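You operate a simulated robot arm through the tools that you are given. There is no shell and no other tool. Be economical: measure what you need, move in short steps, check, and stop when the job is done.

Carry out the task below with a simulated two-armed robot. There is one attempt and no reset: what you move stays moved.

## Task
Take the clear tube labelled "B" from the top of the test bench and put it on top of the green plate. Put the 24 V relay from the top of the test bench on the space behind the relay box and the 12 V relay on the shelf under the grey desk. Put the red stick on the space behind the relay box. Put one of the small tubs from the wall shelf under the tags on the red tape on the top of the test bench. Take the yellow sponge and leave it on top of the white cover. Shut the white drawer. Take the brass hose end and leave it on the back of the test bench. Put the yellow padlock on the spares shelf. Pick up the tag marked "hand" with one hand, pass it to the other hand and put it on the top of the grey stand. Put one of the hex nuts from the top of the steel table on top of the silver steel cartridge there. Take the tall bottle from the shelf under the sink and put it on the large disc. Do these in any order. Set down upright: clear tube, relay, brass hose end, tag, tall bottle.

Only the result counts: the job must be done as asked and must still hold three seconds after the hand-in. Knocking over, shifting, dropping, spilling or breaking anything else fails it. Lids that push on must go on centred and level and be pressed home; caps that screw on are set level and turned clockwise until they are tight.

## Robot
Two 7-joint arms with two-finger grippers on one trunk, on a base that drives. Base frame: it is fixed to the floor where the robot stands at the start and does not move with it; the origin is under the middle of the robot, x ahead of it, y to its left, z up. Units: m, rad, N and s.
The left shoulder is at the start at [0.073, 0.216, 1.143], the right one opposite. With the tool pointing down near the work surface each hand reaches from about 0.1 to 0.54 m from the robot's upright axis, wherever it stands, measured 20 degrees to its own side. Places, roughly: back of the test bench (100x18 cm) [0.96, -0.1, 0.9]; brass hose end (4x4x5 cm) [-2.6, 2.7, 0.9]; clear tube [0.5, 0, 1]; green plate [-0.5, 2.25, 1]; hex nut (3x3x2 cm) [-7.2, -3.3, 0.9]; large disc (10x10x1 cm) [-1, -3.4, 0.9]; red stick (3x2x11 cm) [0.6, 0.2, 1]; red tape (6x6x2 cm) [0.5, -0.2, 0.9]; relay [0.5, -0.25, 1]; shelf under the grey desk [-0.8, 2.5, 0.4]; small tub [1, 1.5, 1]; space behind the relay box (15x29 cm) [-0.78, 2.54, 0.92]; spares shelf (25x76 cm) [-2.66, 2.84, 0.56]; steel cartridge [-6.75, -3.25, 1]; tag [-4.25, 0.5, 0.75]; tall bottle [0.75, -1, 0.5]; top of the grey stand [-6.1, -3.4, 0.8]; white cover [-0.75, 1.5, 1]; white drawer [-0.5, 1.7, 0.8]; yellow sponge (6x9x4 cm) [0.9, 1.6, 1]. Payload 3.18 kg a hand.
The tool frame of a hand sits at the grasp point between the pads (the TCP): z along the fingers, y along the line on which they close. The tips reach 0.03 m beyond it. Largest opening 0.144 m; the body of the gripper starts 0.103 m behind the TCP.
Orientation is that of the tool frame in the base frame, as a unit quaternion [w, x, y, z]. With the fingers straight down and closing along the base's y, the tool's x points along the base's -x, its y along +y and its z along -z.

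## Interface
- The arms move only by the tool step_arm. It takes "left_series", "right_series" or both (then of equal length, played together; a hand with none holds still); each is text: rows parted by semicolons, each of 7 numbers parted by spaces: the shift along the tool's x, y, z in units of 100 mm (1.0 is 100 mm), then the turn, a rotation vector about the tool's x, y, z in units of 180 degrees (1.0 is 180 degrees), then the closure, from 0 (fully open) to 1 (shut). In form: x y z ax ay az gripper; .... A call has 1 to 8 rows; each row is the pose to reach, as a shift and turn from the pose commanded when the call began, along the tool's axes at that moment. A call with a number of a shift or a turn outside -1 to 1 is refused whole. A row lasts 0.2 s, in which the tool goes at most 0.05 m and 0.15 rad; a call with a longer step from one row to the next is refused whole, and so is a gripper value outside its range. Where a pose cannot be reached the arm comes as near as it can. A force on the tool above 40 N (or 10 N above the force at the start of the call, whichever is more), or a blocked arm, ends the call early, and 0.2 s more pass. Each finger halts on what it meets, pressing with about 29 N; the grip force reading is that of the motor and also rises with nothing between the fingers. The clock runs only during rows and for 0.2 s after the last one: add rows that repeat a pose to give the fingers time. It gives the time, the measured TCP pose, the force on the tool (base axes), the opening and the grip force at its end, in the units of the frame above (readings bear some noise), with the torque about the TCP (base axes, N m) and any sound that the robot's microphone picked up.
- Cameras (640 x 400 px; columns grow to the right, rows downward): "scene" is now at [0.1644, -0.026, 1.345]; the picture's right is [-0.28, -0.96, 0.00], its down [-0.45, 0.13, -0.89] and it looks along [0.85, -0.25, -0.46] (base axes); focal length 251 px, centre (320, 200). "left" rides on the left gripper at [0.076, -0.016, -0.143] in its tool frame; the picture's right is [0.21, 0.98, 0.00], its down [-0.84, 0.18, -0.51] and it looks along [-0.50, 0.11, 0.86] (tool axes); focal length 218 px, centre (320, 200). "right" rides on the right gripper at [0.077, 0.016, -0.143] in its tool frame; the picture's right is [-0.21, 0.98, 0.00], its down [-0.84, -0.18, -0.51] and it looks along [-0.50, -0.11, 0.86] (tool axes); focal length 218 px, centre (320, 200). There is no depth. A picture from a camera that has moved, and an enlarged one, comes with that camera's place and axes in the base frame and with its lens.
- snapshot(camera): a new picture of that camera. The clock stands still meanwhile.
- move_column(by): slides the trunk up (or, below 0, down) by that many m; the arms and the scene camera ride with it, the base frame stays. It gives what a move gives, with no picture.
- drive_base(legs): drives the robot by 1 to 6 legs, each [ahead, left, turn to the left] in m, m and rad, along the robot's own axes; the way and the turn of a leg run together, so that a leg with both is an arc; at most 1.5 m and 3.142 rad a leg. The arms and the cameras ride along, it lands a little off, and it stops where it bumps. It gives what a move gives.
- pan_tilt(pan, tilt): turns the head with the scene camera to pan (to the left, within 1.396 rad either way) and tilt (down, from -0.506 to 1.204), counted from straight ahead of the robot. It gives what a move gives.
- close_up(camera, box): a new picture of the part [left, top, right, bottom] of that camera's present view, enlarged. The clock stands still meanwhile.
- job_done(): hands the job in; it is judged then, once.

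Work in short steps. Places have to be worked out from the pictures, the camera data and where the tool is seen: move nearer, look again, correct. Check each grasp and each placing, and mend what went wrong. You have 567 turns and 370 pictures in all, those below and enlarged ones among them. Open the grippers and draw the arms clear of the work before you hand the job in, unless the task says otherwise.

The tools are called after "Emit:" as a command line: name --argument value ..., lists and objects as JSON in quotes. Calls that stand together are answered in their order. step_arm: Moves the arms, as the interface text tells. Its arguments: {"type":"object","properties":{"left_series":{"type":"string"},"right_series":{"type":"string"}},"required":[]} The other tools are called the same way: move_column (by) slides the trunk up or down; drive_base (legs) drives the base; pan_tilt (pan, tilt) turns the head that bears the scene camera; snapshot (camera) takes a picture; close_up (camera, box) takes an enlarged picture of a part of a camera's view; job_done () hands the job in.

At the start:

```text
clock: 0.0
left_position: [0.4058, 0.1022, 1.1687]
left_tcp_rot: [0.0, -0.001, 1.0, -0.001]
left_force: [-0.4, 0.4, -0.2]
left_ft_torque: [0.02, -0.01, -0.01]
left_width: 0.144
left_grip_force: 0.0
right_position: [0.369, -0.1998, 1.2061]
right_tcp_rot: [-0.001, 0.002, 1.0, 0.001]
right_force: [0.2, 0.3, 0.4]
right_ft_torque: [0.03, 0.0, 0.01]
right_width: 0.1439
right_grip_force: 0.0
trunk travel left (down, up): [-0.225, 0.144]
robot x, y, heading: [0.0005, 0.001, -0.003]
head pan, tilt: [-0.286, 0.483]
```

scene: 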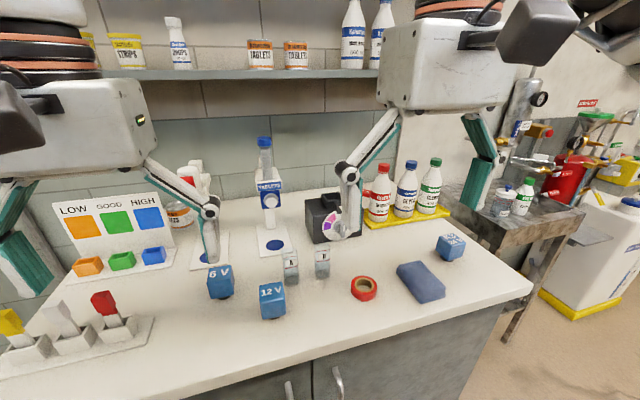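
right: 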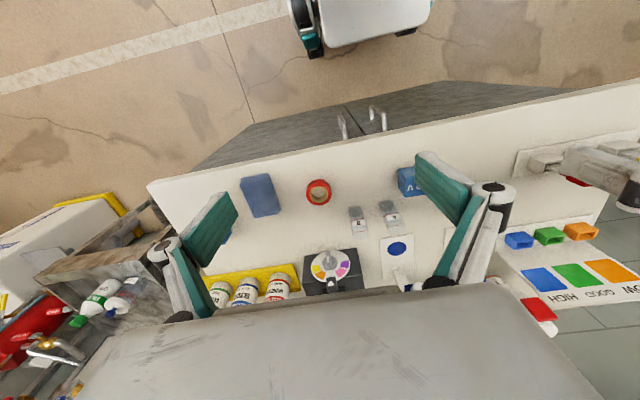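
left: 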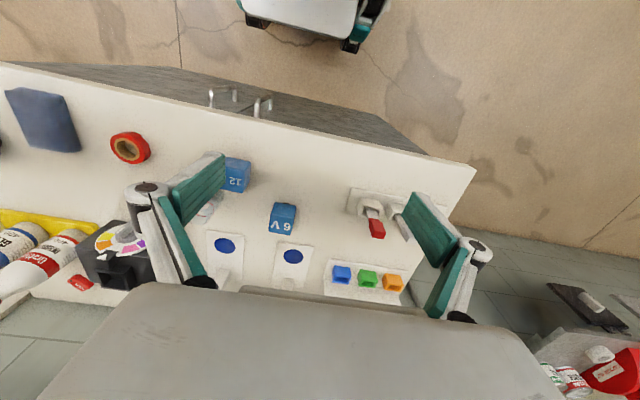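

I start by looking closely at the test bench to identify the objects.

Emit:
close_up --camera "scene" --box '[180, 200, 500, 400]'

Emit:
close_up --camera "scene" --box '[0, 200, 320, 400]'

```text
2.00 times, centred on (340, 300) of scene
camera zoom: at [0.1644, -0.026, 1.345], right [-0.28, -0.96, 0.0], down [-0.45, 0.13, -0.89], along [0.85, -0.25, -0.46], focal length 502 px, centre (280, 0)
```

zoom: 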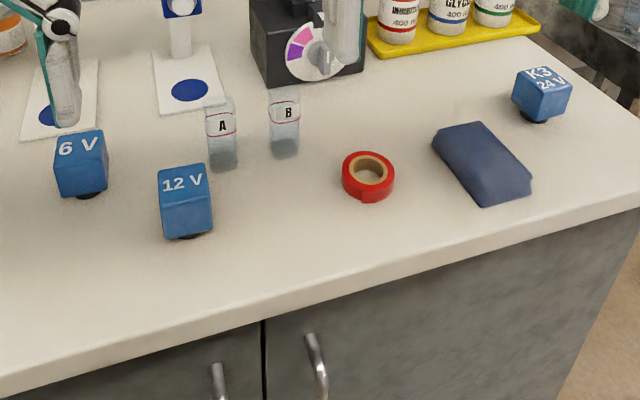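

```text
2.00 times, centred on (160, 300) of scene
camera zoom: at [0.1644, -0.026, 1.345], right [-0.28, -0.96, 0.0], down [-0.45, 0.13, -0.89], along [0.85, -0.25, -0.46], focal length 502 px, centre (640, 0)
```

zoom: 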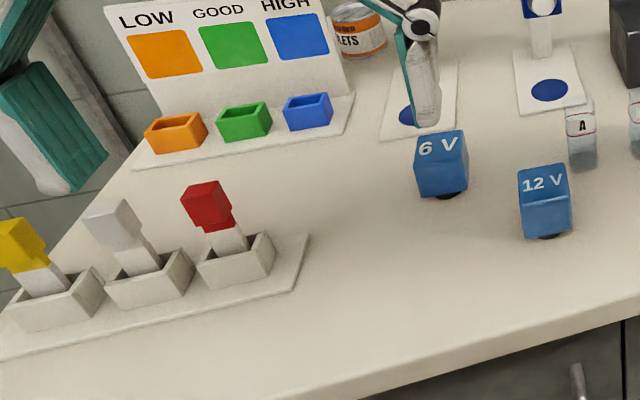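

The bench items are identified: the 12 V, 6 V and 24 V (K3) relays, tubes A and B, the red tape and the red stick in its holder. I drive a little nearer and left, so the left hand is close above the red stick.

Emit:
drive_base --legs '[[0.1, 0.1, 0]]'

Emit:
snapshot --camera "left"

Emit:
pan_tilt --pan 0.3 --tilt 0.8

Emit:
snapshot --camera "scene"

```text
clock: 1.6
left_position: [0.5067, 0.2043, 1.1681]
left_tcp_rot: [0.0, 0.0, 1.0, -0.001]
left_force: [0.0, 0.7, -0.1]
left_ft_torque: [-0.05, 0.0, 0.0]
left_width: 0.1442
left_grip_force: 0.0
right_position: [0.4705, -0.0982, 1.2058]
right_tcp_rot: [-0.001, 0.0, 1.0, 0.001]
right_force: [0.5, -0.1, -0.5]
right_ft_torque: [-0.03, 0.03, -0.02]
right_width: 0.1442
right_grip_force: 0.0
trunk travel left (down, up): [-0.225, 0.144]
robot x, y, heading: [0.0993, 0.1002, 0.001]
head pan, tilt: [-0.286, 0.483]
```

```text
364 pictures are left
camera left: at [0.4292, 0.1874, 1.3114], right [-0.21, 0.98, 0.0], down [0.84, 0.18, 0.51], along [0.5, 0.11, -0.86], focal length 218 px, centre (320, 200)
```

left: 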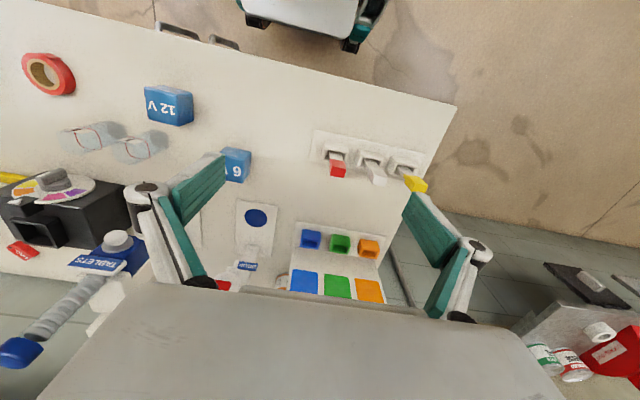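

```text
clock: 2.5
left_position: [0.5046, 0.2028, 1.167]
left_tcp_rot: [0.0, -0.001, 1.0, -0.001]
left_force: [0.6, 0.8, -0.7]
left_ft_torque: [0.01, -0.01, -0.02]
left_width: 0.1438
left_grip_force: 0.1
right_position: [0.4687, -0.0973, 1.2071]
right_tcp_rot: [0.0, 0.0, 1.0, 0.001]
right_force: [-0.4, 0.3, 0.8]
right_ft_torque: [-0.01, -0.01, 0.02]
right_width: 0.1441
right_grip_force: 0.2
trunk travel left (down, up): [-0.225, 0.144]
robot x, y, heading: [0.0983, 0.0985, -0.002]
head pan, tilt: [0.3, 0.799]
```

```text
363 pictures are left
camera scene: at [0.254, 0.124, 1.3176], right [0.3, -0.96, 0.0], down [-0.68, -0.21, -0.7], along [0.67, 0.21, -0.72], focal length 251 px, centre (320, 200)
```

scene: 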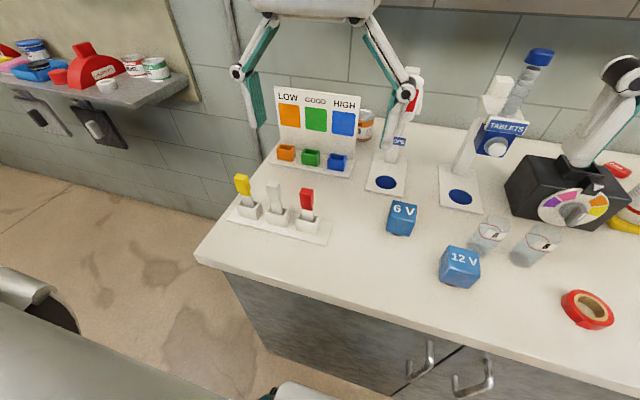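

The red head is triangulated at about (0.548, 0.241, 1.00). I move the left hand above it with the fingers partly closed, so they clear the neighbouring stick.

Emit:
step_arm --left_series "-0.43 0.38 0 0 0 0 0.58; -0.43 0.38 0 0 0 0 0.58; -0.43 0.38 0.45 0 0 0 0.58; -0.43 0.38 0.9 0 0 0 0.58; -0.43 0.38 0.9 0 0 0 0.58"

Emit:
snapshot --camera "left"

Emit:
close_up --camera "scene" --box '[220, 100, 420, 225]'

```text
refused: row 1 steps farther than a row can; nothing moved
```

```text
362 pictures are left
camera left: at [0.4289, 0.187, 1.3114], right [-0.21, 0.98, 0.0], down [0.84, 0.18, 0.51], along [0.5, 0.11, -0.86], focal length 218 px, centre (320, 200)
```

left: 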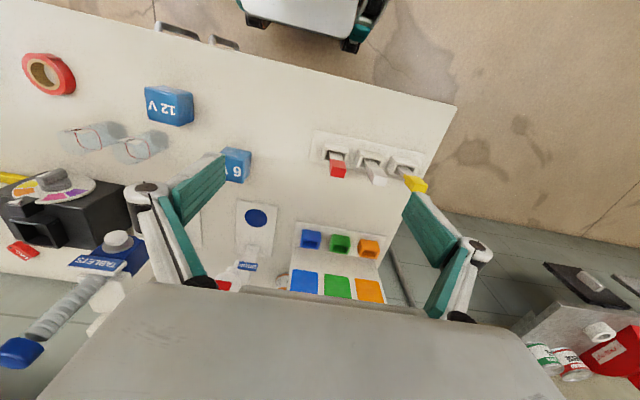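

```text
3.20 times, centred on (320, 162) of scene
camera zoom: at [0.254, 0.124, 1.3176], right [0.3, -0.96, 0.0], down [-0.68, -0.21, -0.7], along [0.67, 0.21, -0.72], focal length 803 px, centre (320, 320)
```

zoom: 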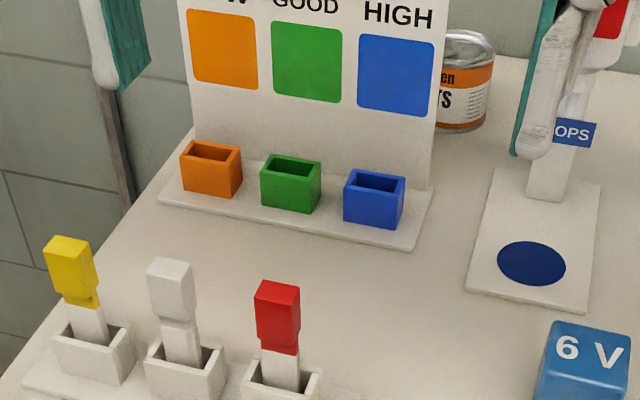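

The first row was too long a step, so I resend the move in shorter rows.

Emit:
step_arm --left_series "-0.22 0.19 0 0 0 0 0.3; -0.43 0.38 0 0 0 0 0.58; -0.43 0.38 0.45 0 0 0 0.58; -0.43 0.38 0.9 0 0 0 0.58; -0.43 0.38 0.9 0 0 0 0.58"

Emit:
snapshot --camera "left"

Emit:
close_up --camera "scene" --box '[220, 100, 420, 225]'

```text
clock: 3.7
left_position: [0.5476, 0.242, 1.0777]
left_tcp_rot: [0.0, -0.001, 1.0, -0.002]
left_force: [-0.2, -0.4, 0.3]
left_ft_torque: [0.01, 0.02, -0.02]
left_width: 0.0604
left_grip_force: 0.0
right_position: [0.4685, -0.0966, 1.2044]
right_tcp_rot: [0.0, 0.001, 1.0, 0.001]
right_force: [0.3, -0.1, -0.3]
right_ft_torque: [0.0, 0.0, -0.01]
right_width: 0.144
right_grip_force: 0.2
trunk travel left (down, up): [-0.225, 0.144]
robot x, y, heading: [0.0986, 0.1031, 0.001]
head pan, tilt: [0.3, 0.799]
```

```text
360 pictures are left
camera left: at [0.4705, 0.2252, 1.2212], right [-0.21, 0.98, 0.0], down [0.84, 0.18, 0.51], along [0.5, 0.11, -0.86], focal length 218 px, centre (320, 200)
```

left: 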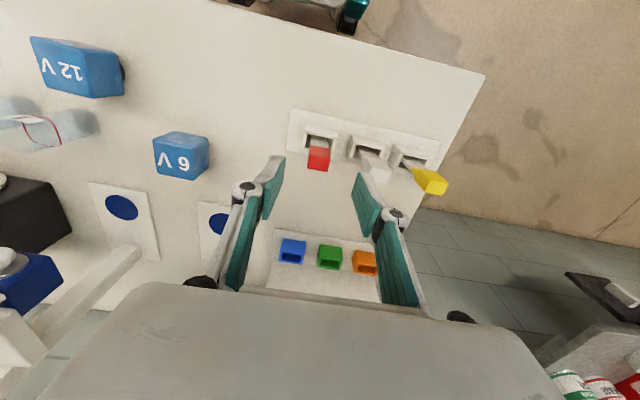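

```text
3.20 times, centred on (320, 162) of scene
camera zoom: at [0.2534, 0.1239, 1.3178], right [0.3, -0.96, 0.0], down [-0.68, -0.21, -0.7], along [0.67, 0.21, -0.72], focal length 803 px, centre (320, 320)
```

zoom: 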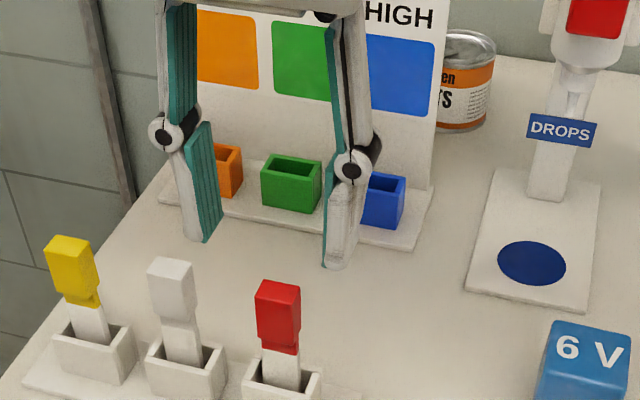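

Every view puts the head at about (0.547, 0.240, 1.00), right under the hand. I descend to z≈0.997 and close.

Emit:
step_arm --left_series "0 -0.01 0.4 0 0 0 0.58; 0 -0.01 0.8 0 0 0 0.58; 0 -0.01 0.8 0 0 0 0.58; 0 -0.01 0.8 0 0 0 1; 0 -0.01 0.8 0 0 0 1; 0 -0.01 0.8 0 0 0 1"

Emit:
snapshot --camera "left"

```text
clock: 5.1
left_position: [0.5489, 0.2397, 0.9985]
left_tcp_rot: [0.0, 0.0, 1.0, -0.001]
left_force: [-0.7, 0.4, 0.0]
left_ft_torque: [0.0, 0.01, -0.02]
left_width: 0.0206
left_grip_force: 29.0
right_position: [0.47, -0.0982, 1.2057]
right_tcp_rot: [0.0, 0.0, 1.0, 0.0]
right_force: [0.6, 0.2, -0.1]
right_ft_torque: [-0.04, 0.0, 0.0]
right_width: 0.144
right_grip_force: 0.0
trunk travel left (down, up): [-0.225, 0.144]
robot x, y, heading: [0.0971, 0.1002, -0.001]
head pan, tilt: [0.3, 0.799]
```

```text
358 pictures are left
camera left: at [0.4719, 0.224, 1.1419], right [-0.21, 0.98, 0.0], down [0.84, 0.18, 0.51], along [0.5, 0.11, -0.86], focal length 218 px, centre (320, 200)
```

left: 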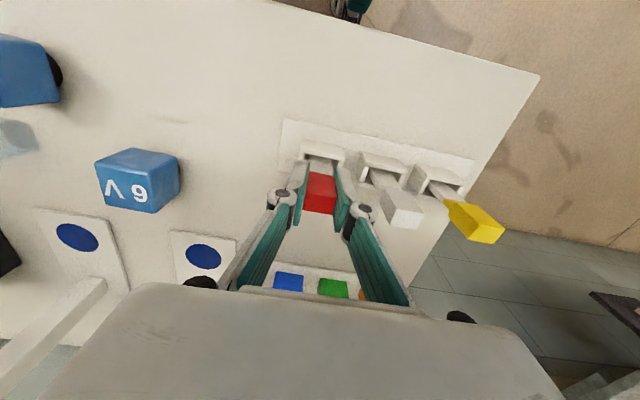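

The stick is gripped, with a width of 2.1 cm. I lift it straight out of the socket.

Emit:
step_arm --left_series "0 0 -0.3 0 0 0 1; 0 0 -0.7 0 0 0 1; 0 0 -1 0 0 0 1"

Emit:
step_arm --left_series "0 0 -0.5 0 0 0 1; 0 0 -0.9 0 0 0 1"

Emit:
drive_base --legs '[[0, -0.4, 0]]'

Emit:
snapshot --camera "right"

Emit:
pan_tilt --pan -0.3 --tilt 0.8

Emit:
snapshot --camera "scene"

```text
clock: 5.9
left_position: [0.5481, 0.2393, 1.0999]
left_tcp_rot: [0.001, -0.001, 1.0, -0.002]
left_force: [-1.3, 1.0, 0.3]
left_ft_torque: [0.01, -0.04, 0.01]
left_width: 0.0208
left_grip_force: 29.2
right_position: [0.4688, -0.0982, 1.2068]
right_tcp_rot: [0.001, 0.001, 1.0, 0.001]
right_force: [0.5, 0.7, 0.3]
right_ft_torque: [0.03, 0.0, -0.02]
right_width: 0.144
right_grip_force: 0.1
trunk travel left (down, up): [-0.225, 0.144]
robot x, y, heading: [0.1009, 0.104, -0.0]
head pan, tilt: [0.3, 0.799]
```

```text
clock: 6.5
left_position: [0.5497, 0.238, 1.1887]
left_tcp_rot: [0.0, 0.0, 1.0, 0.0]
left_force: [0.5, -0.3, 0.1]
left_ft_torque: [0.01, 0.0, -0.02]
left_width: 0.0209
left_grip_force: 28.8
right_position: [0.4684, -0.0987, 1.2055]
right_tcp_rot: [0.0, 0.0, 1.0, 0.001]
right_force: [0.1, 0.8, -0.6]
right_ft_torque: [-0.01, 0.02, 0.03]
right_width: 0.1439
right_grip_force: 0.0
trunk travel left (down, up): [-0.225, 0.144]
robot x, y, heading: [0.1014, 0.1007, 0.0]
head pan, tilt: [0.3, 0.799]
```

```text
clock: 10.6
left_position: [0.5494, -0.1605, 1.1885]
left_tcp_rot: [0.001, 0.0, 1.0, -0.001]
left_force: [0.1, -0.5, -1.0]
left_ft_torque: [0.02, 0.02, 0.01]
left_width: 0.0207
left_grip_force: 28.9
right_position: [0.469, -0.4979, 1.2065]
right_tcp_rot: [-0.001, 0.001, 1.0, 0.002]
right_force: [-0.6, 0.0, 0.0]
right_ft_torque: [-0.02, 0.02, 0.0]
right_width: 0.1441
right_grip_force: 0.1
trunk travel left (down, up): [-0.225, 0.144]
robot x, y, heading: [0.1001, -0.2971, 0.003]
head pan, tilt: [0.3, 0.799]
```

```text
357 pictures are left
camera right: at [0.3931, -0.4819, 1.3491], right [0.21, 0.98, 0.0], down [0.84, -0.18, 0.51], along [0.5, -0.11, -0.86], focal length 218 px, centre (320, 200)
```

right: 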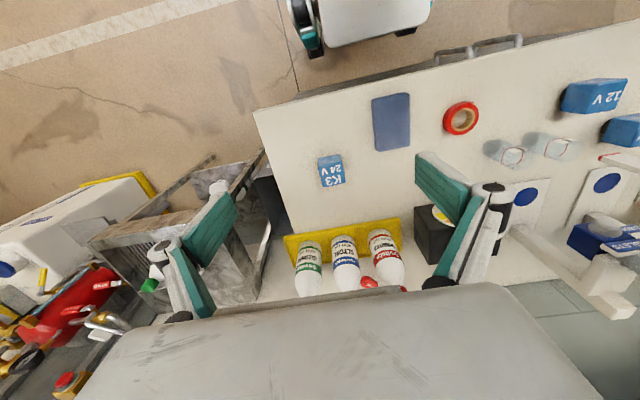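

```text
clock: 11.6
left_position: [0.5495, -0.1608, 1.188]
left_tcp_rot: [0.0, 0.0, 1.0, -0.001]
left_force: [-0.5, 0.9, -0.1]
left_ft_torque: [0.04, -0.01, -0.02]
left_width: 0.0207
left_grip_force: 28.7
right_position: [0.4678, -0.497, 1.2066]
right_tcp_rot: [0.0, 0.001, 1.0, 0.002]
right_force: [0.5, -0.4, -0.3]
right_ft_torque: [0.0, -0.01, -0.01]
right_width: 0.1439
right_grip_force: 0.0
trunk travel left (down, up): [-0.225, 0.144]
robot x, y, heading: [0.1007, -0.2968, -0.002]
head pan, tilt: [-0.3, 0.799]
```

```text
356 pictures are left
camera scene: at [0.2537, -0.323, 1.3176], right [-0.3, -0.96, 0.0], down [-0.68, 0.21, -0.7], along [0.67, -0.21, -0.72], focal length 251 px, centre (320, 200)
```

scene: 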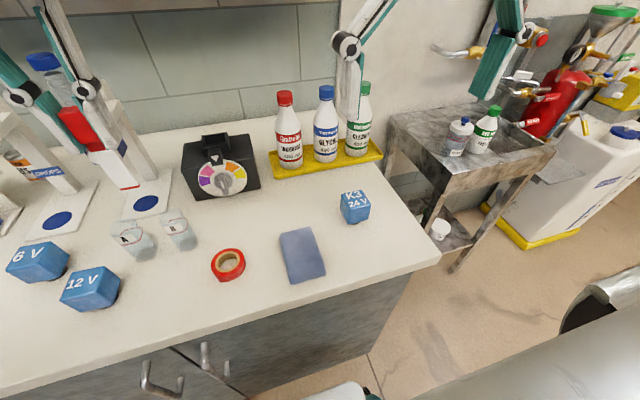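

The 24 V relay sits at about (0.557, -0.496), nearly axis-aligned. I move the right hand over it and come down.

Emit:
step_arm --right_series "-0.45 0.01 0 0 0 0 0.2; -0.89 0.01 0 0 0 0 0.3; -0.89 0.01 0.5 0 0 0 0.3; -0.89 0.01 1 0 0 0 0.3"

Emit:
step_arm --right_series "0 0 0.4 0 0 0 0.3; 0 0 0.7 0 0 0 0.3"

Emit:
snapshot --camera "right"

Emit:
close_up --camera "scene" --box '[260, 100, 460, 225]'

```text
clock: 12.6
left_position: [0.5498, -0.1614, 1.1871]
left_tcp_rot: [-0.001, 0.0, 1.0, -0.001]
left_force: [0.7, 0.4, 0.2]
left_ft_torque: [-0.01, 0.03, -0.02]
left_width: 0.0208
left_grip_force: 29.3
right_position: [0.5577, -0.4971, 1.104]
right_tcp_rot: [0.0, 0.002, 1.0, 0.001]
right_force: [-0.2, -0.1, 0.6]
right_ft_torque: [0.0, 0.0, -0.01]
right_width: 0.1008
right_grip_force: 0.0
trunk travel left (down, up): [-0.225, 0.144]
robot x, y, heading: [0.0973, -0.3007, -0.002]
head pan, tilt: [-0.3, 0.799]
```

```text
clock: 13.2
left_position: [0.5491, -0.1598, 1.1876]
left_tcp_rot: [0.0, 0.0, 1.0, -0.001]
left_force: [0.3, 0.4, 0.1]
left_ft_torque: [0.02, -0.04, -0.01]
left_width: 0.0205
left_grip_force: 29.2
right_position: [0.5562, -0.4957, 1.0362]
right_tcp_rot: [0.0, 0.001, 1.0, 0.001]
right_force: [0.2, -0.2, -0.4]
right_ft_torque: [0.0, 0.0, 0.0]
right_width: 0.1008
right_grip_force: 0.0
trunk travel left (down, up): [-0.225, 0.144]
robot x, y, heading: [0.1008, -0.3007, -0.001]
head pan, tilt: [-0.3, 0.799]
```

```text
355 pictures are left
camera right: at [0.4817, -0.4802, 1.179], right [0.21, 0.98, 0.0], down [0.84, -0.18, 0.51], along [0.5, -0.11, -0.86], focal length 218 px, centre (320, 200)
```

right: 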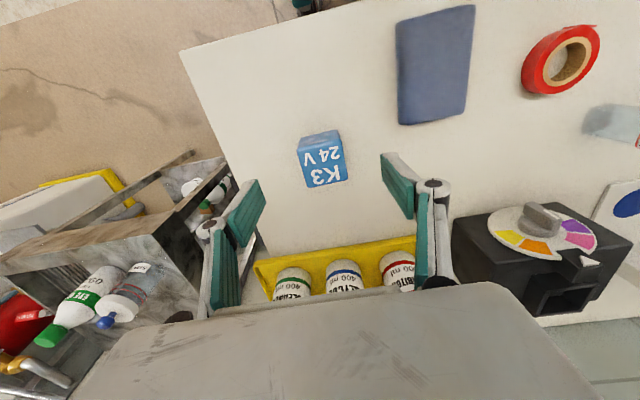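

```text
3.20 times, centred on (360, 162) of scene
camera zoom: at [0.2536, -0.3231, 1.3176], right [-0.3, -0.95, 0.0], down [-0.68, 0.21, -0.7], along [0.67, -0.21, -0.72], focal length 803 px, centre (192, 320)
```

zoom: 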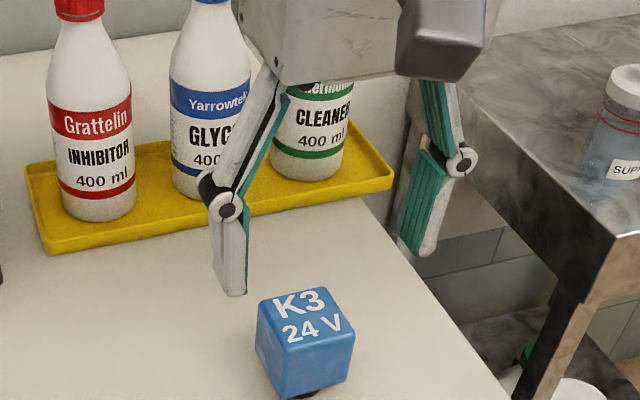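

The relay's top centre comes out at (0.566, -0.495, 0.96), axis-aligned. I descend to z≈0.943 and grip.

Emit:
step_arm --right_series "-0.08 0 0.4 0 0 0 0.3; -0.09 0 0.8 0 0 0 0.3; -0.09 0 0.92 0 0 0 0.3; -0.09 0 0.92 0 0 0 1; -0.09 0 0.92 0 0 0 1; -0.09 0 0.92 0 0 0 1"

Emit:
snapshot --camera "right"

```text
clock: 14.6
left_position: [0.5484, -0.1611, 1.1885]
left_tcp_rot: [0.0, 0.0, 1.0, -0.001]
left_force: [0.2, -0.6, 1.0]
left_ft_torque: [0.01, 0.03, 0.0]
left_width: 0.0209
left_grip_force: 29.2
right_position: [0.5651, -0.496, 0.9436]
right_tcp_rot: [-0.001, 0.001, 1.0, 0.001]
right_force: [-0.6, 0.0, 0.3]
right_ft_torque: [0.02, -0.01, 0.04]
right_width: 0.0472
right_grip_force: 28.6
trunk travel left (down, up): [-0.225, 0.144]
robot x, y, heading: [0.0991, -0.2984, -0.006]
head pan, tilt: [-0.3, 0.799]
```

```text
353 pictures are left
camera right: at [0.4907, -0.4804, 1.0871], right [0.21, 0.98, 0.0], down [0.84, -0.18, 0.51], along [0.49, -0.11, -0.86], focal length 218 px, centre (320, 200)
```

right: 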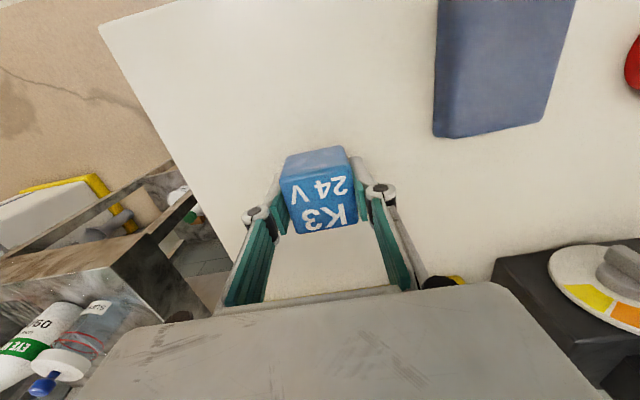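

The relay is gripped at 47 mm with the TCP at z 0.9436. I lift it, back off from the bench and turn left to look for the desk.

Emit:
step_arm --right_series "0 0 -0.3 0 0 0 1; 0 0 -0.7 0 0 0 1; 0 0 -1 0 0 0 1"

Emit:
step_arm --right_series "0.3 0 -0.35 0 0 0 1; 0.6 0 -0.7 0 0 0 1; 0.9 0 -1 0 0 0 1"

Emit:
drive_base --legs '[[-0.3, 0, 0], [0, 0, 1.57]]'

Emit:
pan_tilt --pan 0.4 --tilt 0.45

Emit:
snapshot --camera "scene"

```text
clock: 15.4
left_position: [0.5491, -0.1606, 1.1905]
left_tcp_rot: [0.0, 0.001, 1.0, -0.001]
left_force: [-0.1, 0.3, 0.6]
left_ft_torque: [0.01, 0.02, -0.06]
left_width: 0.0206
left_grip_force: 29.0
right_position: [0.5666, -0.4971, 1.0452]
right_tcp_rot: [-0.001, 0.001, 1.0, 0.001]
right_force: [0.5, 0.0, -0.8]
right_ft_torque: [0.01, -0.01, -0.03]
right_width: 0.0469
right_grip_force: 29.3
trunk travel left (down, up): [-0.225, 0.144]
robot x, y, heading: [0.0999, -0.2986, -0.004]
head pan, tilt: [-0.3, 0.799]
```

```text
clock: 16.2
left_position: [0.5476, -0.1605, 1.1896]
left_tcp_rot: [0.0, -0.001, 1.0, -0.001]
left_force: [-0.7, -0.4, -0.8]
left_ft_torque: [-0.03, -0.03, 0.02]
left_width: 0.0208
left_grip_force: 29.2
right_position: [0.476, -0.4968, 1.1465]
right_tcp_rot: [0.0, 0.001, 1.0, 0.0]
right_force: [0.1, 0.3, -0.8]
right_ft_torque: [-0.03, -0.03, 0.02]
right_width: 0.0474
right_grip_force: 29.2
trunk travel left (down, up): [-0.225, 0.144]
robot x, y, heading: [0.1016, -0.2996, 0.002]
head pan, tilt: [-0.3, 0.799]
```

```text
clock: 22.1
left_position: [-0.3433, 0.149, 1.1875]
left_tcp_rot: [-0.001, 0.71, -0.704, 0.001]
left_force: [0.3, 0.5, -0.6]
left_ft_torque: [-0.01, -0.01, 0.01]
left_width: 0.0207
left_grip_force: 29.7
right_position: [-0.0062, 0.0804, 1.1437]
right_tcp_rot: [0.001, 0.71, -0.705, 0.0]
right_force: [-0.3, 0.0, 0.1]
right_ft_torque: [-0.01, 0.02, 0.02]
right_width: 0.0473
right_grip_force: 29.4
trunk travel left (down, up): [-0.225, 0.144]
robot x, y, heading: [-0.1981, -0.301, 1.583]
head pan, tilt: [-0.3, 0.799]
```

```text
clock: 23.2
left_position: [-0.3437, 0.1502, 1.1895]
left_tcp_rot: [-0.001, 0.71, -0.704, 0.001]
left_force: [1.0, -0.1, -0.9]
left_ft_torque: [0.0, 0.01, 0.01]
left_width: 0.0209
left_grip_force: 28.9
right_position: [-0.0072, 0.0807, 1.1437]
right_tcp_rot: [0.001, 0.71, -0.704, -0.001]
right_force: [-0.7, 0.0, -0.9]
right_ft_torque: [0.0, 0.01, -0.01]
right_width: 0.047
right_grip_force: 29.1
trunk travel left (down, up): [-0.225, 0.144]
robot x, y, heading: [-0.2005, -0.2971, 1.581]
head pan, tilt: [0.4, 0.45]
```

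```text
352 pictures are left
camera scene: at [-0.2374, -0.1371, 1.348], right [0.92, 0.4, 0.0], down [0.17, -0.4, -0.9], along [-0.36, 0.83, -0.44], focal length 251 px, centre (320, 200)
```

scene: 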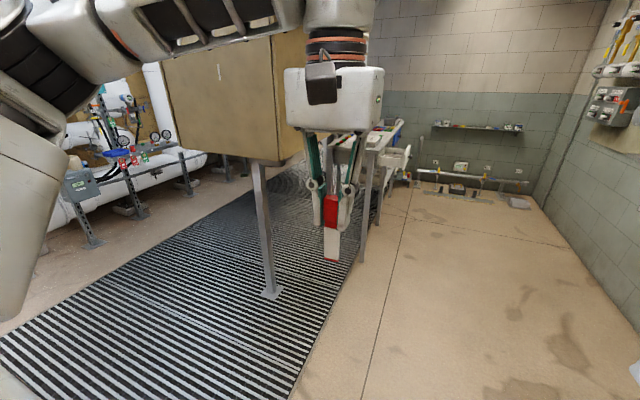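

The desk area is behind the board, beyond y≈1.4. I drive ahead along +y, shifting right to keep clear, and look again.

Emit:
drive_base --legs '[[0.2, -0.35, 0], [1.2, 0, 0]]'

Emit:
pan_tilt --pan 0.7 --tilt 0.45

Emit:
snapshot --camera "scene"

```text
clock: 32.5
left_position: [0.0155, 1.557, 1.1884]
left_tcp_rot: [0.001, -0.704, 0.71, -0.001]
left_force: [0.4, 0.3, 0.4]
left_ft_torque: [-0.02, 0.0, -0.01]
left_width: 0.0207
left_grip_force: 29.3
right_position: [0.3514, 1.4814, 1.1441]
right_tcp_rot: [-0.001, -0.703, 0.712, 0.0]
right_force: [0.1, 0.7, -0.1]
right_ft_torque: [0.0, -0.02, 0.0]
right_width: 0.0471
right_grip_force: 29.1
trunk travel left (down, up): [-0.225, 0.144]
robot x, y, heading: [0.1464, 1.1051, 1.557]
head pan, tilt: [0.4, 0.45]
```

```text
clock: 33.3
left_position: [0.0161, 1.5571, 1.1887]
left_tcp_rot: [0.001, -0.704, 0.71, -0.001]
left_force: [0.1, 0.0, -1.3]
left_ft_torque: [0.01, 0.02, 0.02]
left_width: 0.021
left_grip_force: 29.1
right_position: [0.3525, 1.4809, 1.145]
right_tcp_rot: [-0.002, -0.703, 0.711, -0.001]
right_force: [0.1, -0.2, -0.9]
right_ft_torque: [0.0, 0.01, 0.01]
right_width: 0.0471
right_grip_force: 29.2
trunk travel left (down, up): [-0.225, 0.144]
robot x, y, heading: [0.1531, 1.1066, 1.564]
head pan, tilt: [0.7, 0.45]
```

```text
351 pictures are left
camera scene: at [0.0923, 1.2535, 1.348], right [0.77, 0.64, 0.0], down [0.28, -0.34, -0.9], along [-0.57, 0.7, -0.44], focal length 251 px, centre (320, 200)
```

scene: 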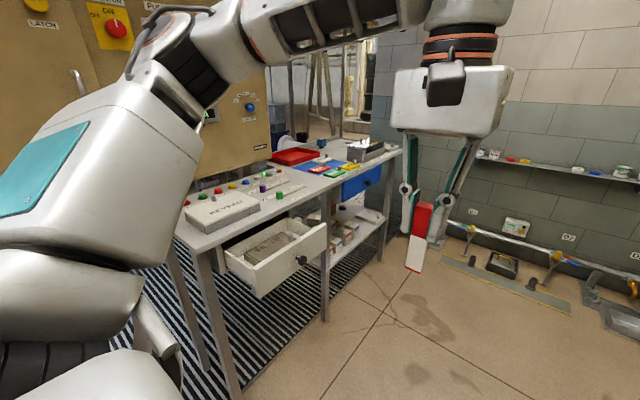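

The desk front faces +x and the white drawer is open. I drive to y≈2.2, turn to face the desk and look.

Emit:
drive_base --legs '[[1.1, -0.15, 0], [0, 0, 1.57]]'

Emit:
pan_tilt --pan -0.05 --tilt 0.55

Emit:
snapshot --camera "scene"

```text
clock: 42.7
left_position: [-0.1432, 2.0699, 1.1888]
left_tcp_rot: [-0.001, 1.0, -0.01, 0.0]
left_force: [-0.5, 0.2, -0.2]
left_ft_torque: [-0.02, -0.04, -0.02]
left_width: 0.0205
left_grip_force: 29.0
right_position: [-0.064, 2.404, 1.1443]
right_tcp_rot: [0.001, 1.0, -0.012, 0.001]
right_force: [0.4, 0.0, -0.7]
right_ft_torque: [0.01, 0.02, 0.01]
right_width: 0.047
right_grip_force: 29.0
trunk travel left (down, up): [-0.225, 0.144]
robot x, y, heading: [0.3089, 2.1986, 3.116]
head pan, tilt: [0.7, 0.45]
```

```text
clock: 43.8
left_position: [-0.1434, 2.0703, 1.1895]
left_tcp_rot: [-0.001, 1.0, -0.01, 0.001]
left_force: [0.3, -1.0, 0.2]
left_ft_torque: [-0.01, -0.01, -0.01]
left_width: 0.0205
left_grip_force: 29.1
right_position: [-0.0633, 2.4045, 1.1448]
right_tcp_rot: [0.001, 1.0, -0.012, 0.001]
right_force: [-0.4, -1.1, -0.6]
right_ft_torque: [-0.01, 0.06, 0.04]
right_width: 0.0471
right_grip_force: 29.0
trunk travel left (down, up): [-0.225, 0.144]
robot x, y, heading: [0.3071, 2.1976, 3.123]
head pan, tilt: [-0.051, 0.55]
```

```text
350 pictures are left
camera scene: at [0.1432, 2.2064, 1.339], right [0.07, 1.0, 0.0], down [0.52, -0.04, -0.85], along [-0.85, 0.06, -0.52], focal length 251 px, centre (320, 200)
```

scene: 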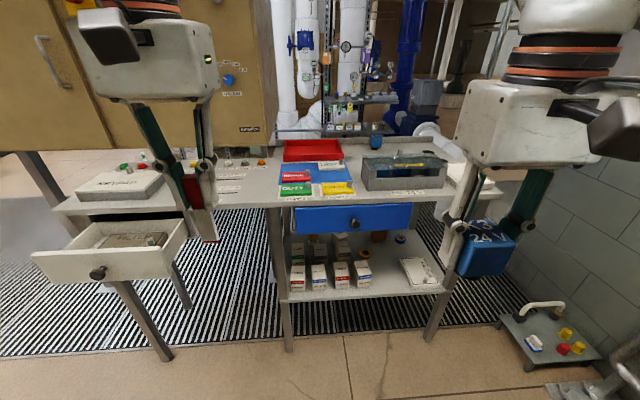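

Emit:
close_up --camera "scene" --box '[260, 100, 500, 250]'

Emit:
close_up --camera "scene" --box '[270, 200, 460, 320]'

Emit:
close_up --camera "scene" --box '[20, 130, 290, 300]'

```text
2.67 times, centred on (380, 175) of scene
camera zoom: at [0.1432, 2.2064, 1.339], right [0.07, 1.0, 0.0], down [0.52, -0.04, -0.85], along [-0.85, 0.06, -0.52], focal length 669 px, centre (160, 267)
```

zoom: 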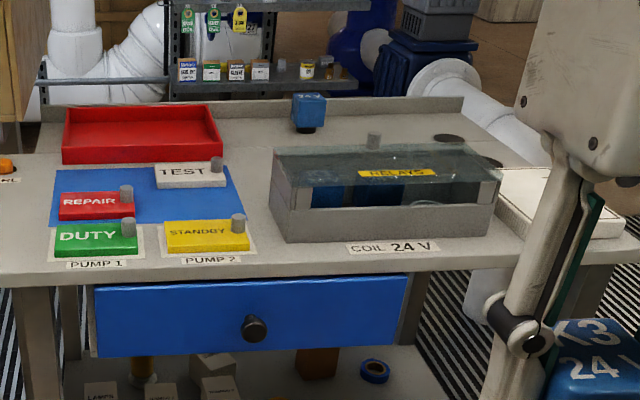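

```text
3.33 times, centred on (365, 260) of scene
camera zoom: at [0.1432, 2.2064, 1.339], right [0.07, 1.0, 0.0], down [0.52, -0.04, -0.85], along [-0.85, 0.06, -0.52], focal length 837 px, centre (170, 0)
```

zoom: 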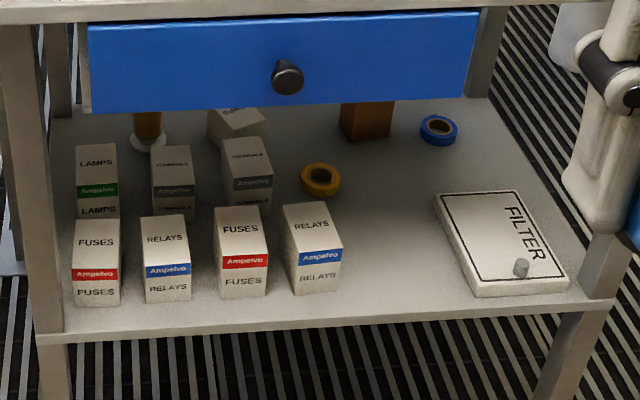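

```text
2.35 times, centred on (155, 215) of scene
camera zoom: at [0.1432, 2.2064, 1.339], right [0.07, 1.0, 0.0], down [0.52, -0.04, -0.85], along [-0.85, 0.06, -0.52], focal length 590 px, centre (708, 165)
```

zoom: 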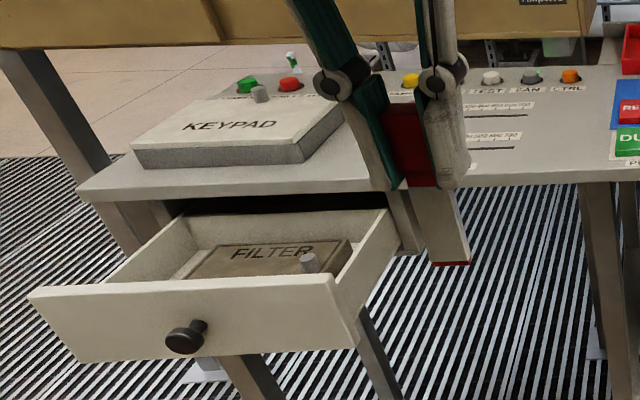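

The space behind the relay box lies between the glass-lidded box and the back ledge. I drive up to the desk, in line with the box.

Emit:
drive_base --legs '[[0, -0.32, 0.018], [0.48, 0, 0]]'

Emit:
pan_tilt --pan 0 --tilt 0.8

Emit:
snapshot --camera "scene"

Emit:
snapshot --camera "right"

```text
clock: 49.7
left_position: [-0.6137, 2.382, 1.1888]
left_tcp_rot: [-0.001, 1.0, 0.0, 0.0]
left_force: [-0.3, 0.3, -0.3]
left_ft_torque: [0.0, -0.04, 0.01]
left_width: 0.0211
left_grip_force: 28.7
right_position: [-0.54, 2.7187, 1.1444]
right_tcp_rot: [0.0, 1.0, -0.002, 0.0]
right_force: [-0.5, 0.6, -1.4]
right_ft_torque: [0.0, 0.0, 0.04]
right_width: 0.0472
right_grip_force: 29.1
trunk travel left (down, up): [-0.225, 0.144]
robot x, y, heading: [-0.1648, 2.5167, 3.138]
head pan, tilt: [-0.051, 0.55]
```

```text
clock: 50.4
left_position: [-0.6123, 2.3815, 1.1891]
left_tcp_rot: [-0.001, 1.0, 0.0, 0.001]
left_force: [0.1, -0.5, -0.4]
left_ft_torque: [-0.02, 0.03, -0.02]
left_width: 0.0206
left_grip_force: 29.1
right_position: [-0.5396, 2.7184, 1.1443]
right_tcp_rot: [0.0, 1.0, -0.002, 0.0]
right_force: [0.1, -0.3, -1.1]
right_ft_torque: [0.02, 0.0, 0.02]
right_width: 0.0472
right_grip_force: 28.6
trunk travel left (down, up): [-0.225, 0.144]
robot x, y, heading: [-0.1626, 2.5165, 3.14]
head pan, tilt: [0.0, 0.799]
```

```text
346 pictures are left
camera scene: at [-0.3203, 2.5202, 1.3177], right [0.0, 1.0, 0.0], down [0.72, 0.0, -0.7], along [-0.7, 0.0, -0.72], focal length 251 px, centre (320, 200)
```

scene: 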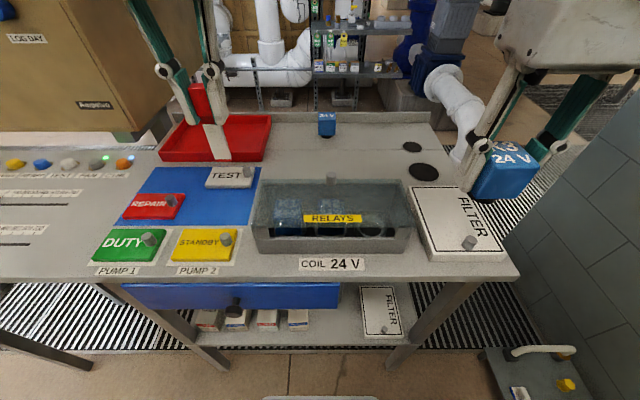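

```text
345 pictures are left
camera right: at [-0.4621, 2.7015, 1.2875], right [-0.21, -0.98, 0.0], down [-0.84, 0.18, 0.51], along [-0.5, 0.11, -0.86], focal length 218 px, centre (320, 200)
```

right: 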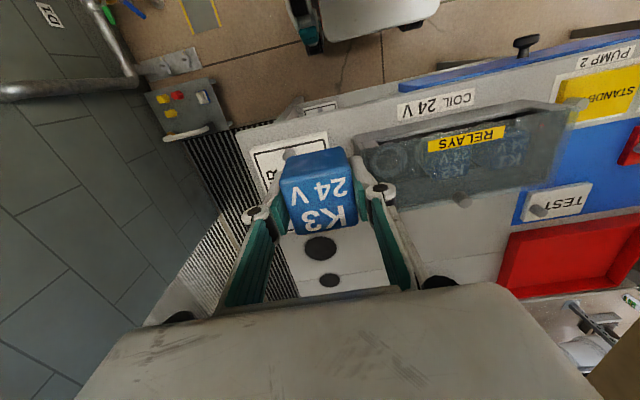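

The box back is at x≈-0.70 and the free space runs from there to -0.855. I drive 0.1 closer, then bring the right hand over (-0.78, 2.60).

Emit:
drive_base --legs '[[0.1, 0, 0]]'

Emit:
step_arm --right_series "0 0.4 0 0 0 0 1; -0.35 0.7 0 0 0 0 1; -0.7 1 0 0 0 0 1; -1 1 0 0 0 0 1"

Emit:
snapshot --camera "right"

Emit:
snapshot --camera "scene"

```text
clock: 51.7
left_position: [-0.7084, 2.3823, 1.1887]
left_tcp_rot: [0.001, 1.0, -0.001, 0.0]
left_force: [0.1, 0.2, -0.3]
left_ft_torque: [0.01, 0.05, 0.0]
left_width: 0.0207
left_grip_force: 28.8
right_position: [-0.6348, 2.7187, 1.1445]
right_tcp_rot: [-0.001, 1.0, -0.001, 0.001]
right_force: [0.8, -0.5, -1.1]
right_ft_torque: [0.0, 0.06, -0.01]
right_width: 0.0472
right_grip_force: 28.9
trunk travel left (down, up): [-0.225, 0.144]
robot x, y, heading: [-0.2581, 2.5213, 3.143]
head pan, tilt: [0.0, 0.799]
stopped in leg 1: the robot was blocked; the commanded pose is now the measured one
```

```text
clock: 52.7
left_position: [-0.7076, 2.383, 1.1865]
left_tcp_rot: [0.0, 1.0, 0.001, 0.001]
left_force: [-0.3, 0.6, 0.0]
left_ft_torque: [-0.02, -0.03, 0.0]
left_width: 0.0209
left_grip_force: 29.0
right_position: [-0.7378, 2.6176, 1.1432]
right_tcp_rot: [0.001, 1.0, 0.0, 0.002]
right_force: [0.6, 0.3, -0.6]
right_ft_torque: [-0.07, -0.01, 0.0]
right_width: 0.0473
right_grip_force: 29.0
trunk travel left (down, up): [-0.225, 0.144]
robot x, y, heading: [-0.2576, 2.5185, 3.142]
head pan, tilt: [0.0, 0.799]
```

```text
344 pictures are left
camera right: at [-0.6601, 2.6022, 1.2861], right [-0.21, -0.98, 0.0], down [-0.84, 0.18, 0.5], along [-0.49, 0.11, -0.86], focal length 218 px, centre (320, 200)
```

right: 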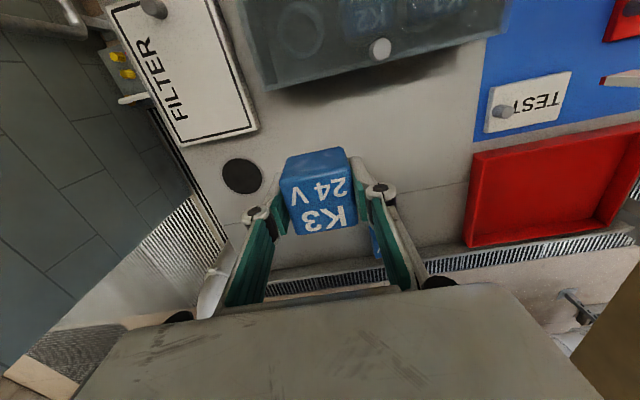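

```text
343 pictures are left
camera scene: at [-0.4168, 2.5215, 1.3175], right [0.0, 1.0, 0.0], down [0.72, 0.0, -0.7], along [-0.7, 0.0, -0.72], focal length 251 px, centre (320, 200)
```

scene: 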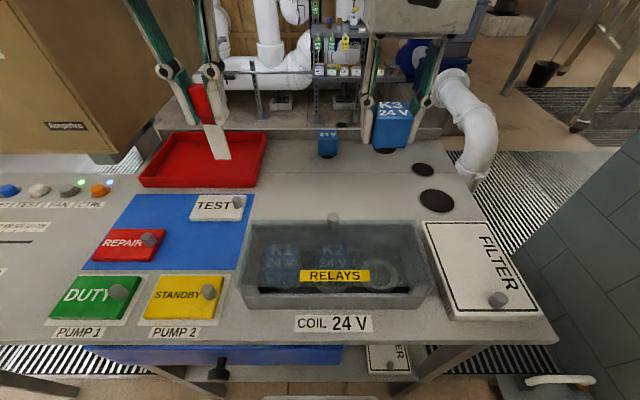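

The base touched the shelf and stopped, which leaves enough reach. The hand needs 4 cm further back, and then it lowers the relay.

Emit:
step_arm --right_series "-0.45 0.05 0 0 0 0 1; -0.45 0.05 0.4 0 0 0 1; -0.45 0.05 0.8 0 0 0 1; -0.45 0.05 1 0 0 0 1"

Emit:
step_arm --right_series "0 0 0.3 0 0 0 1; 0 0 0.65 0 0 0 1"

Emit:
snapshot --camera "right"

Emit:
snapshot --camera "scene"

```text
clock: 53.7
left_position: [-0.7081, 2.3823, 1.1884]
left_tcp_rot: [0.0, 1.0, 0.001, 0.001]
left_force: [-0.6, 0.8, -0.5]
left_ft_torque: [-0.02, -0.01, 0.01]
left_width: 0.0206
left_grip_force: 29.7
right_position: [-0.7813, 2.6149, 1.0445]
right_tcp_rot: [0.001, 1.0, 0.0, 0.0]
right_force: [-0.4, 0.1, -0.9]
right_ft_torque: [-0.04, 0.04, -0.03]
right_width: 0.0471
right_grip_force: 29.2
trunk travel left (down, up): [-0.225, 0.144]
robot x, y, heading: [-0.2559, 2.5176, 3.145]
head pan, tilt: [0.0, 0.799]
```

```text
clock: 54.3
left_position: [-0.7094, 2.3815, 1.187]
left_tcp_rot: [-0.001, 1.0, 0.002, 0.001]
left_force: [0.4, 0.3, -0.1]
left_ft_torque: [0.0, 0.0, -0.02]
left_width: 0.0209
left_grip_force: 28.8
right_position: [-0.7817, 2.6131, 0.9786]
right_tcp_rot: [0.001, 1.0, 0.0, 0.001]
right_force: [-0.4, -0.5, -1.0]
right_ft_torque: [-0.01, 0.0, 0.03]
right_width: 0.0472
right_grip_force: 28.8
trunk travel left (down, up): [-0.225, 0.144]
robot x, y, heading: [-0.26, 2.5193, 3.14]
head pan, tilt: [0.0, 0.799]
```

```text
342 pictures are left
camera right: at [-0.7044, 2.5971, 1.1218], right [-0.21, -0.98, 0.0], down [-0.84, 0.18, 0.5], along [-0.49, 0.11, -0.86], focal length 218 px, centre (320, 200)
```

right: 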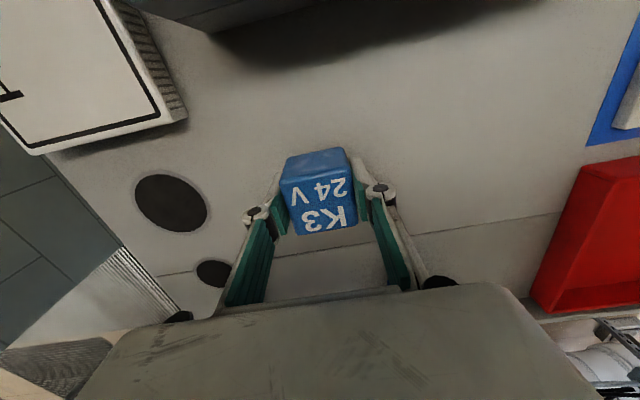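

```text
341 pictures are left
camera scene: at [-0.4168, 2.5205, 1.3175], right [0.0, 1.0, 0.0], down [0.72, 0.0, -0.7], along [-0.7, 0.0, -0.72], focal length 251 px, centre (320, 200)
```

scene: 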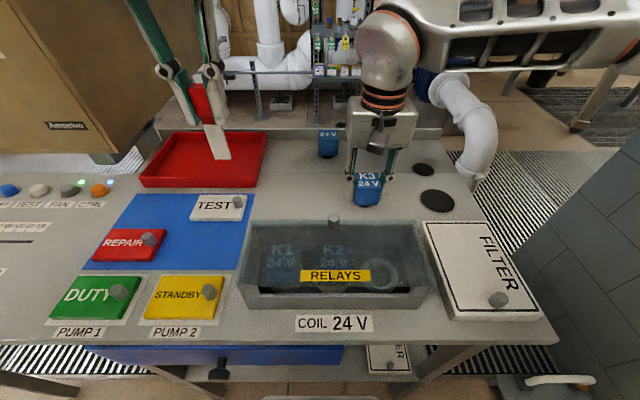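

Good placement. I lower in small steps until I feel contact.

Emit:
step_arm --right_series "0 0 0.05 0 0 0 1; 0 0 0.1 0 0 0 1; 0 0 0.14 0 0 0 1; 0 0 0.17 0 0 0 1"

```text
clock: 55.3
left_position: [-0.7071, 2.3822, 1.1901]
left_tcp_rot: [0.0, 1.0, 0.001, 0.0]
left_force: [0.2, -0.1, -0.8]
left_ft_torque: [-0.01, 0.01, 0.0]
left_width: 0.0208
left_grip_force: 29.6
right_position: [-0.7802, 2.6128, 0.963]
right_tcp_rot: [0.002, 1.0, -0.002, -0.001]
right_force: [-1.6, 3.2, 23.3]
right_ft_torque: [0.12, 0.07, 0.0]
right_width: 0.0466
right_grip_force: 28.3
trunk travel left (down, up): [-0.225, 0.144]
robot x, y, heading: [-0.2591, 2.5201, 3.146]
head pan, tilt: [0.0, 0.799]
```

Contact shows at z 0.963, as expected. I release the relay and rise.

Emit:
step_arm --right_series "0 0 -0.01 0 0 0 0.5; 0 0 -0.01 0 0 0 0.4; 0 0 -0.01 0 0 0 0.4; 0 0 -0.4 0 0 0 0.4; 0 0 -0.8 0 0 0 0.4; 0 0 -1 0 0 0 0.4"

Emit:
step_arm --right_series "0 0 -0.5 0 0 0 0.4; 0.4 -0.2 -0.7 0 0 0 0.4; 0.7 -0.5 -0.7 0 0 0 0.4; 0.9 -0.8 -0.7 0 0 0 0.4"

Emit:
snapshot --camera "scene"

Emit:
snapshot --camera "left"

```text
clock: 56.7
left_position: [-0.7079, 2.3817, 1.189]
left_tcp_rot: [0.0, 1.0, 0.002, 0.001]
left_force: [0.0, 0.3, 0.2]
left_ft_torque: [-0.03, -0.01, -0.02]
left_width: 0.0206
left_grip_force: 28.9
right_position: [-0.7811, 2.6131, 1.0615]
right_tcp_rot: [0.0, 1.0, -0.001, 0.001]
right_force: [-0.7, -0.6, 0.1]
right_ft_torque: [0.0, 0.01, -0.02]
right_width: 0.0861
right_grip_force: 0.1
trunk travel left (down, up): [-0.225, 0.144]
robot x, y, heading: [-0.26, 2.5172, 3.144]
head pan, tilt: [0.0, 0.799]
```

```text
clock: 57.7
left_position: [-0.7074, 2.3838, 1.1878]
left_tcp_rot: [0.0, 1.0, 0.001, -0.001]
left_force: [0.2, 0.6, 0.5]
left_ft_torque: [-0.04, -0.01, 0.0]
left_width: 0.0208
left_grip_force: 29.1
right_position: [-0.6909, 2.6936, 1.1302]
right_tcp_rot: [0.001, 1.0, -0.001, 0.001]
right_force: [-0.1, 0.2, 0.3]
right_ft_torque: [-0.04, 0.04, -0.01]
right_width: 0.0862
right_grip_force: 0.2
trunk travel left (down, up): [-0.225, 0.144]
robot x, y, heading: [-0.2596, 2.5215, 3.142]
head pan, tilt: [0.0, 0.799]
```

```text
340 pictures are left
camera scene: at [-0.4158, 2.5219, 1.3177], right [0.0, 1.0, 0.0], down [0.72, 0.0, -0.7], along [-0.7, 0.0, -0.72], focal length 251 px, centre (320, 200)
```

scene: 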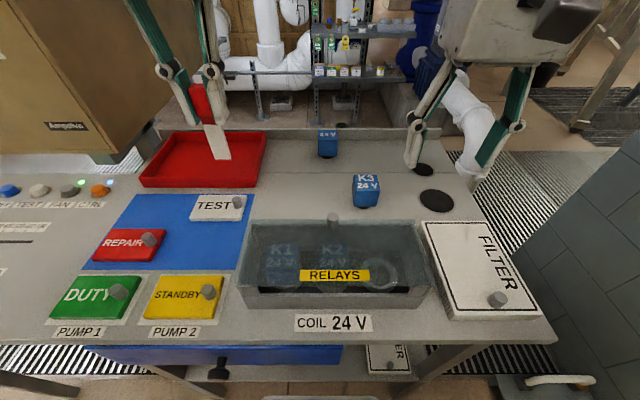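

```text
339 pictures are left
camera left: at [-0.6327, 2.3996, 1.3312], right [0.21, -0.98, 0.0], down [-0.84, -0.18, 0.51], along [-0.5, -0.11, -0.86], focal length 218 px, centre (320, 200)
```

left: 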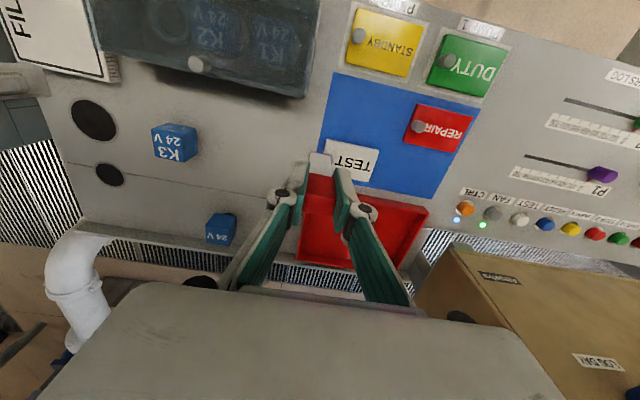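

The relay stands well. Now the stick goes with the left hand to about (-0.77, 2.46).

Emit:
step_arm --left_series "-0.3 -0.4 0 0 0 0 1; -0.63 -0.78 0 0 0 0 1; -0.63 -0.78 0.5 0 0 0 1; -0.63 -0.78 1 0 0 0 1"

Emit:
step_arm --left_series "0 0 0.3 0 0 0 1; 0 0 0.58 0 0 0 1"

Emit:
close_up --camera "scene" --box '[220, 100, 420, 225]'

```text
refused: row 2 steps farther than a row can; nothing moved
```

```text
clock: 58.3
left_position: [-0.7087, 2.3805, 1.1307]
left_tcp_rot: [-0.001, 1.0, 0.001, 0.001]
left_force: [-0.5, 0.2, 0.0]
left_ft_torque: [0.0, -0.02, -0.02]
left_width: 0.0208
left_grip_force: 28.8
right_position: [-0.6927, 2.6905, 1.1313]
right_tcp_rot: [0.0, 1.0, 0.0, 0.001]
right_force: [-0.3, 0.1, -0.4]
right_ft_torque: [0.04, -0.01, 0.02]
right_width: 0.0865
right_grip_force: 0.1
trunk travel left (down, up): [-0.225, 0.144]
robot x, y, heading: [-0.2571, 2.5231, 3.139]
head pan, tilt: [0.0, 0.799]
```

```text
3.20 times, centred on (320, 162) of scene
camera zoom: at [-0.4168, 2.52, 1.3175], right [0.0, 1.0, 0.0], down [0.72, 0.0, -0.7], along [-0.7, 0.0, -0.72], focal length 803 px, centre (320, 320)
```

zoom: 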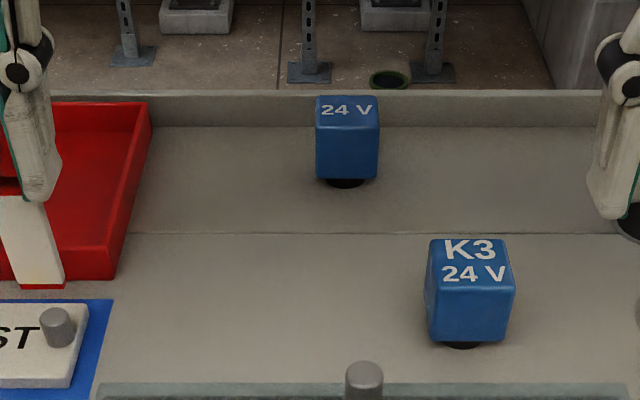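

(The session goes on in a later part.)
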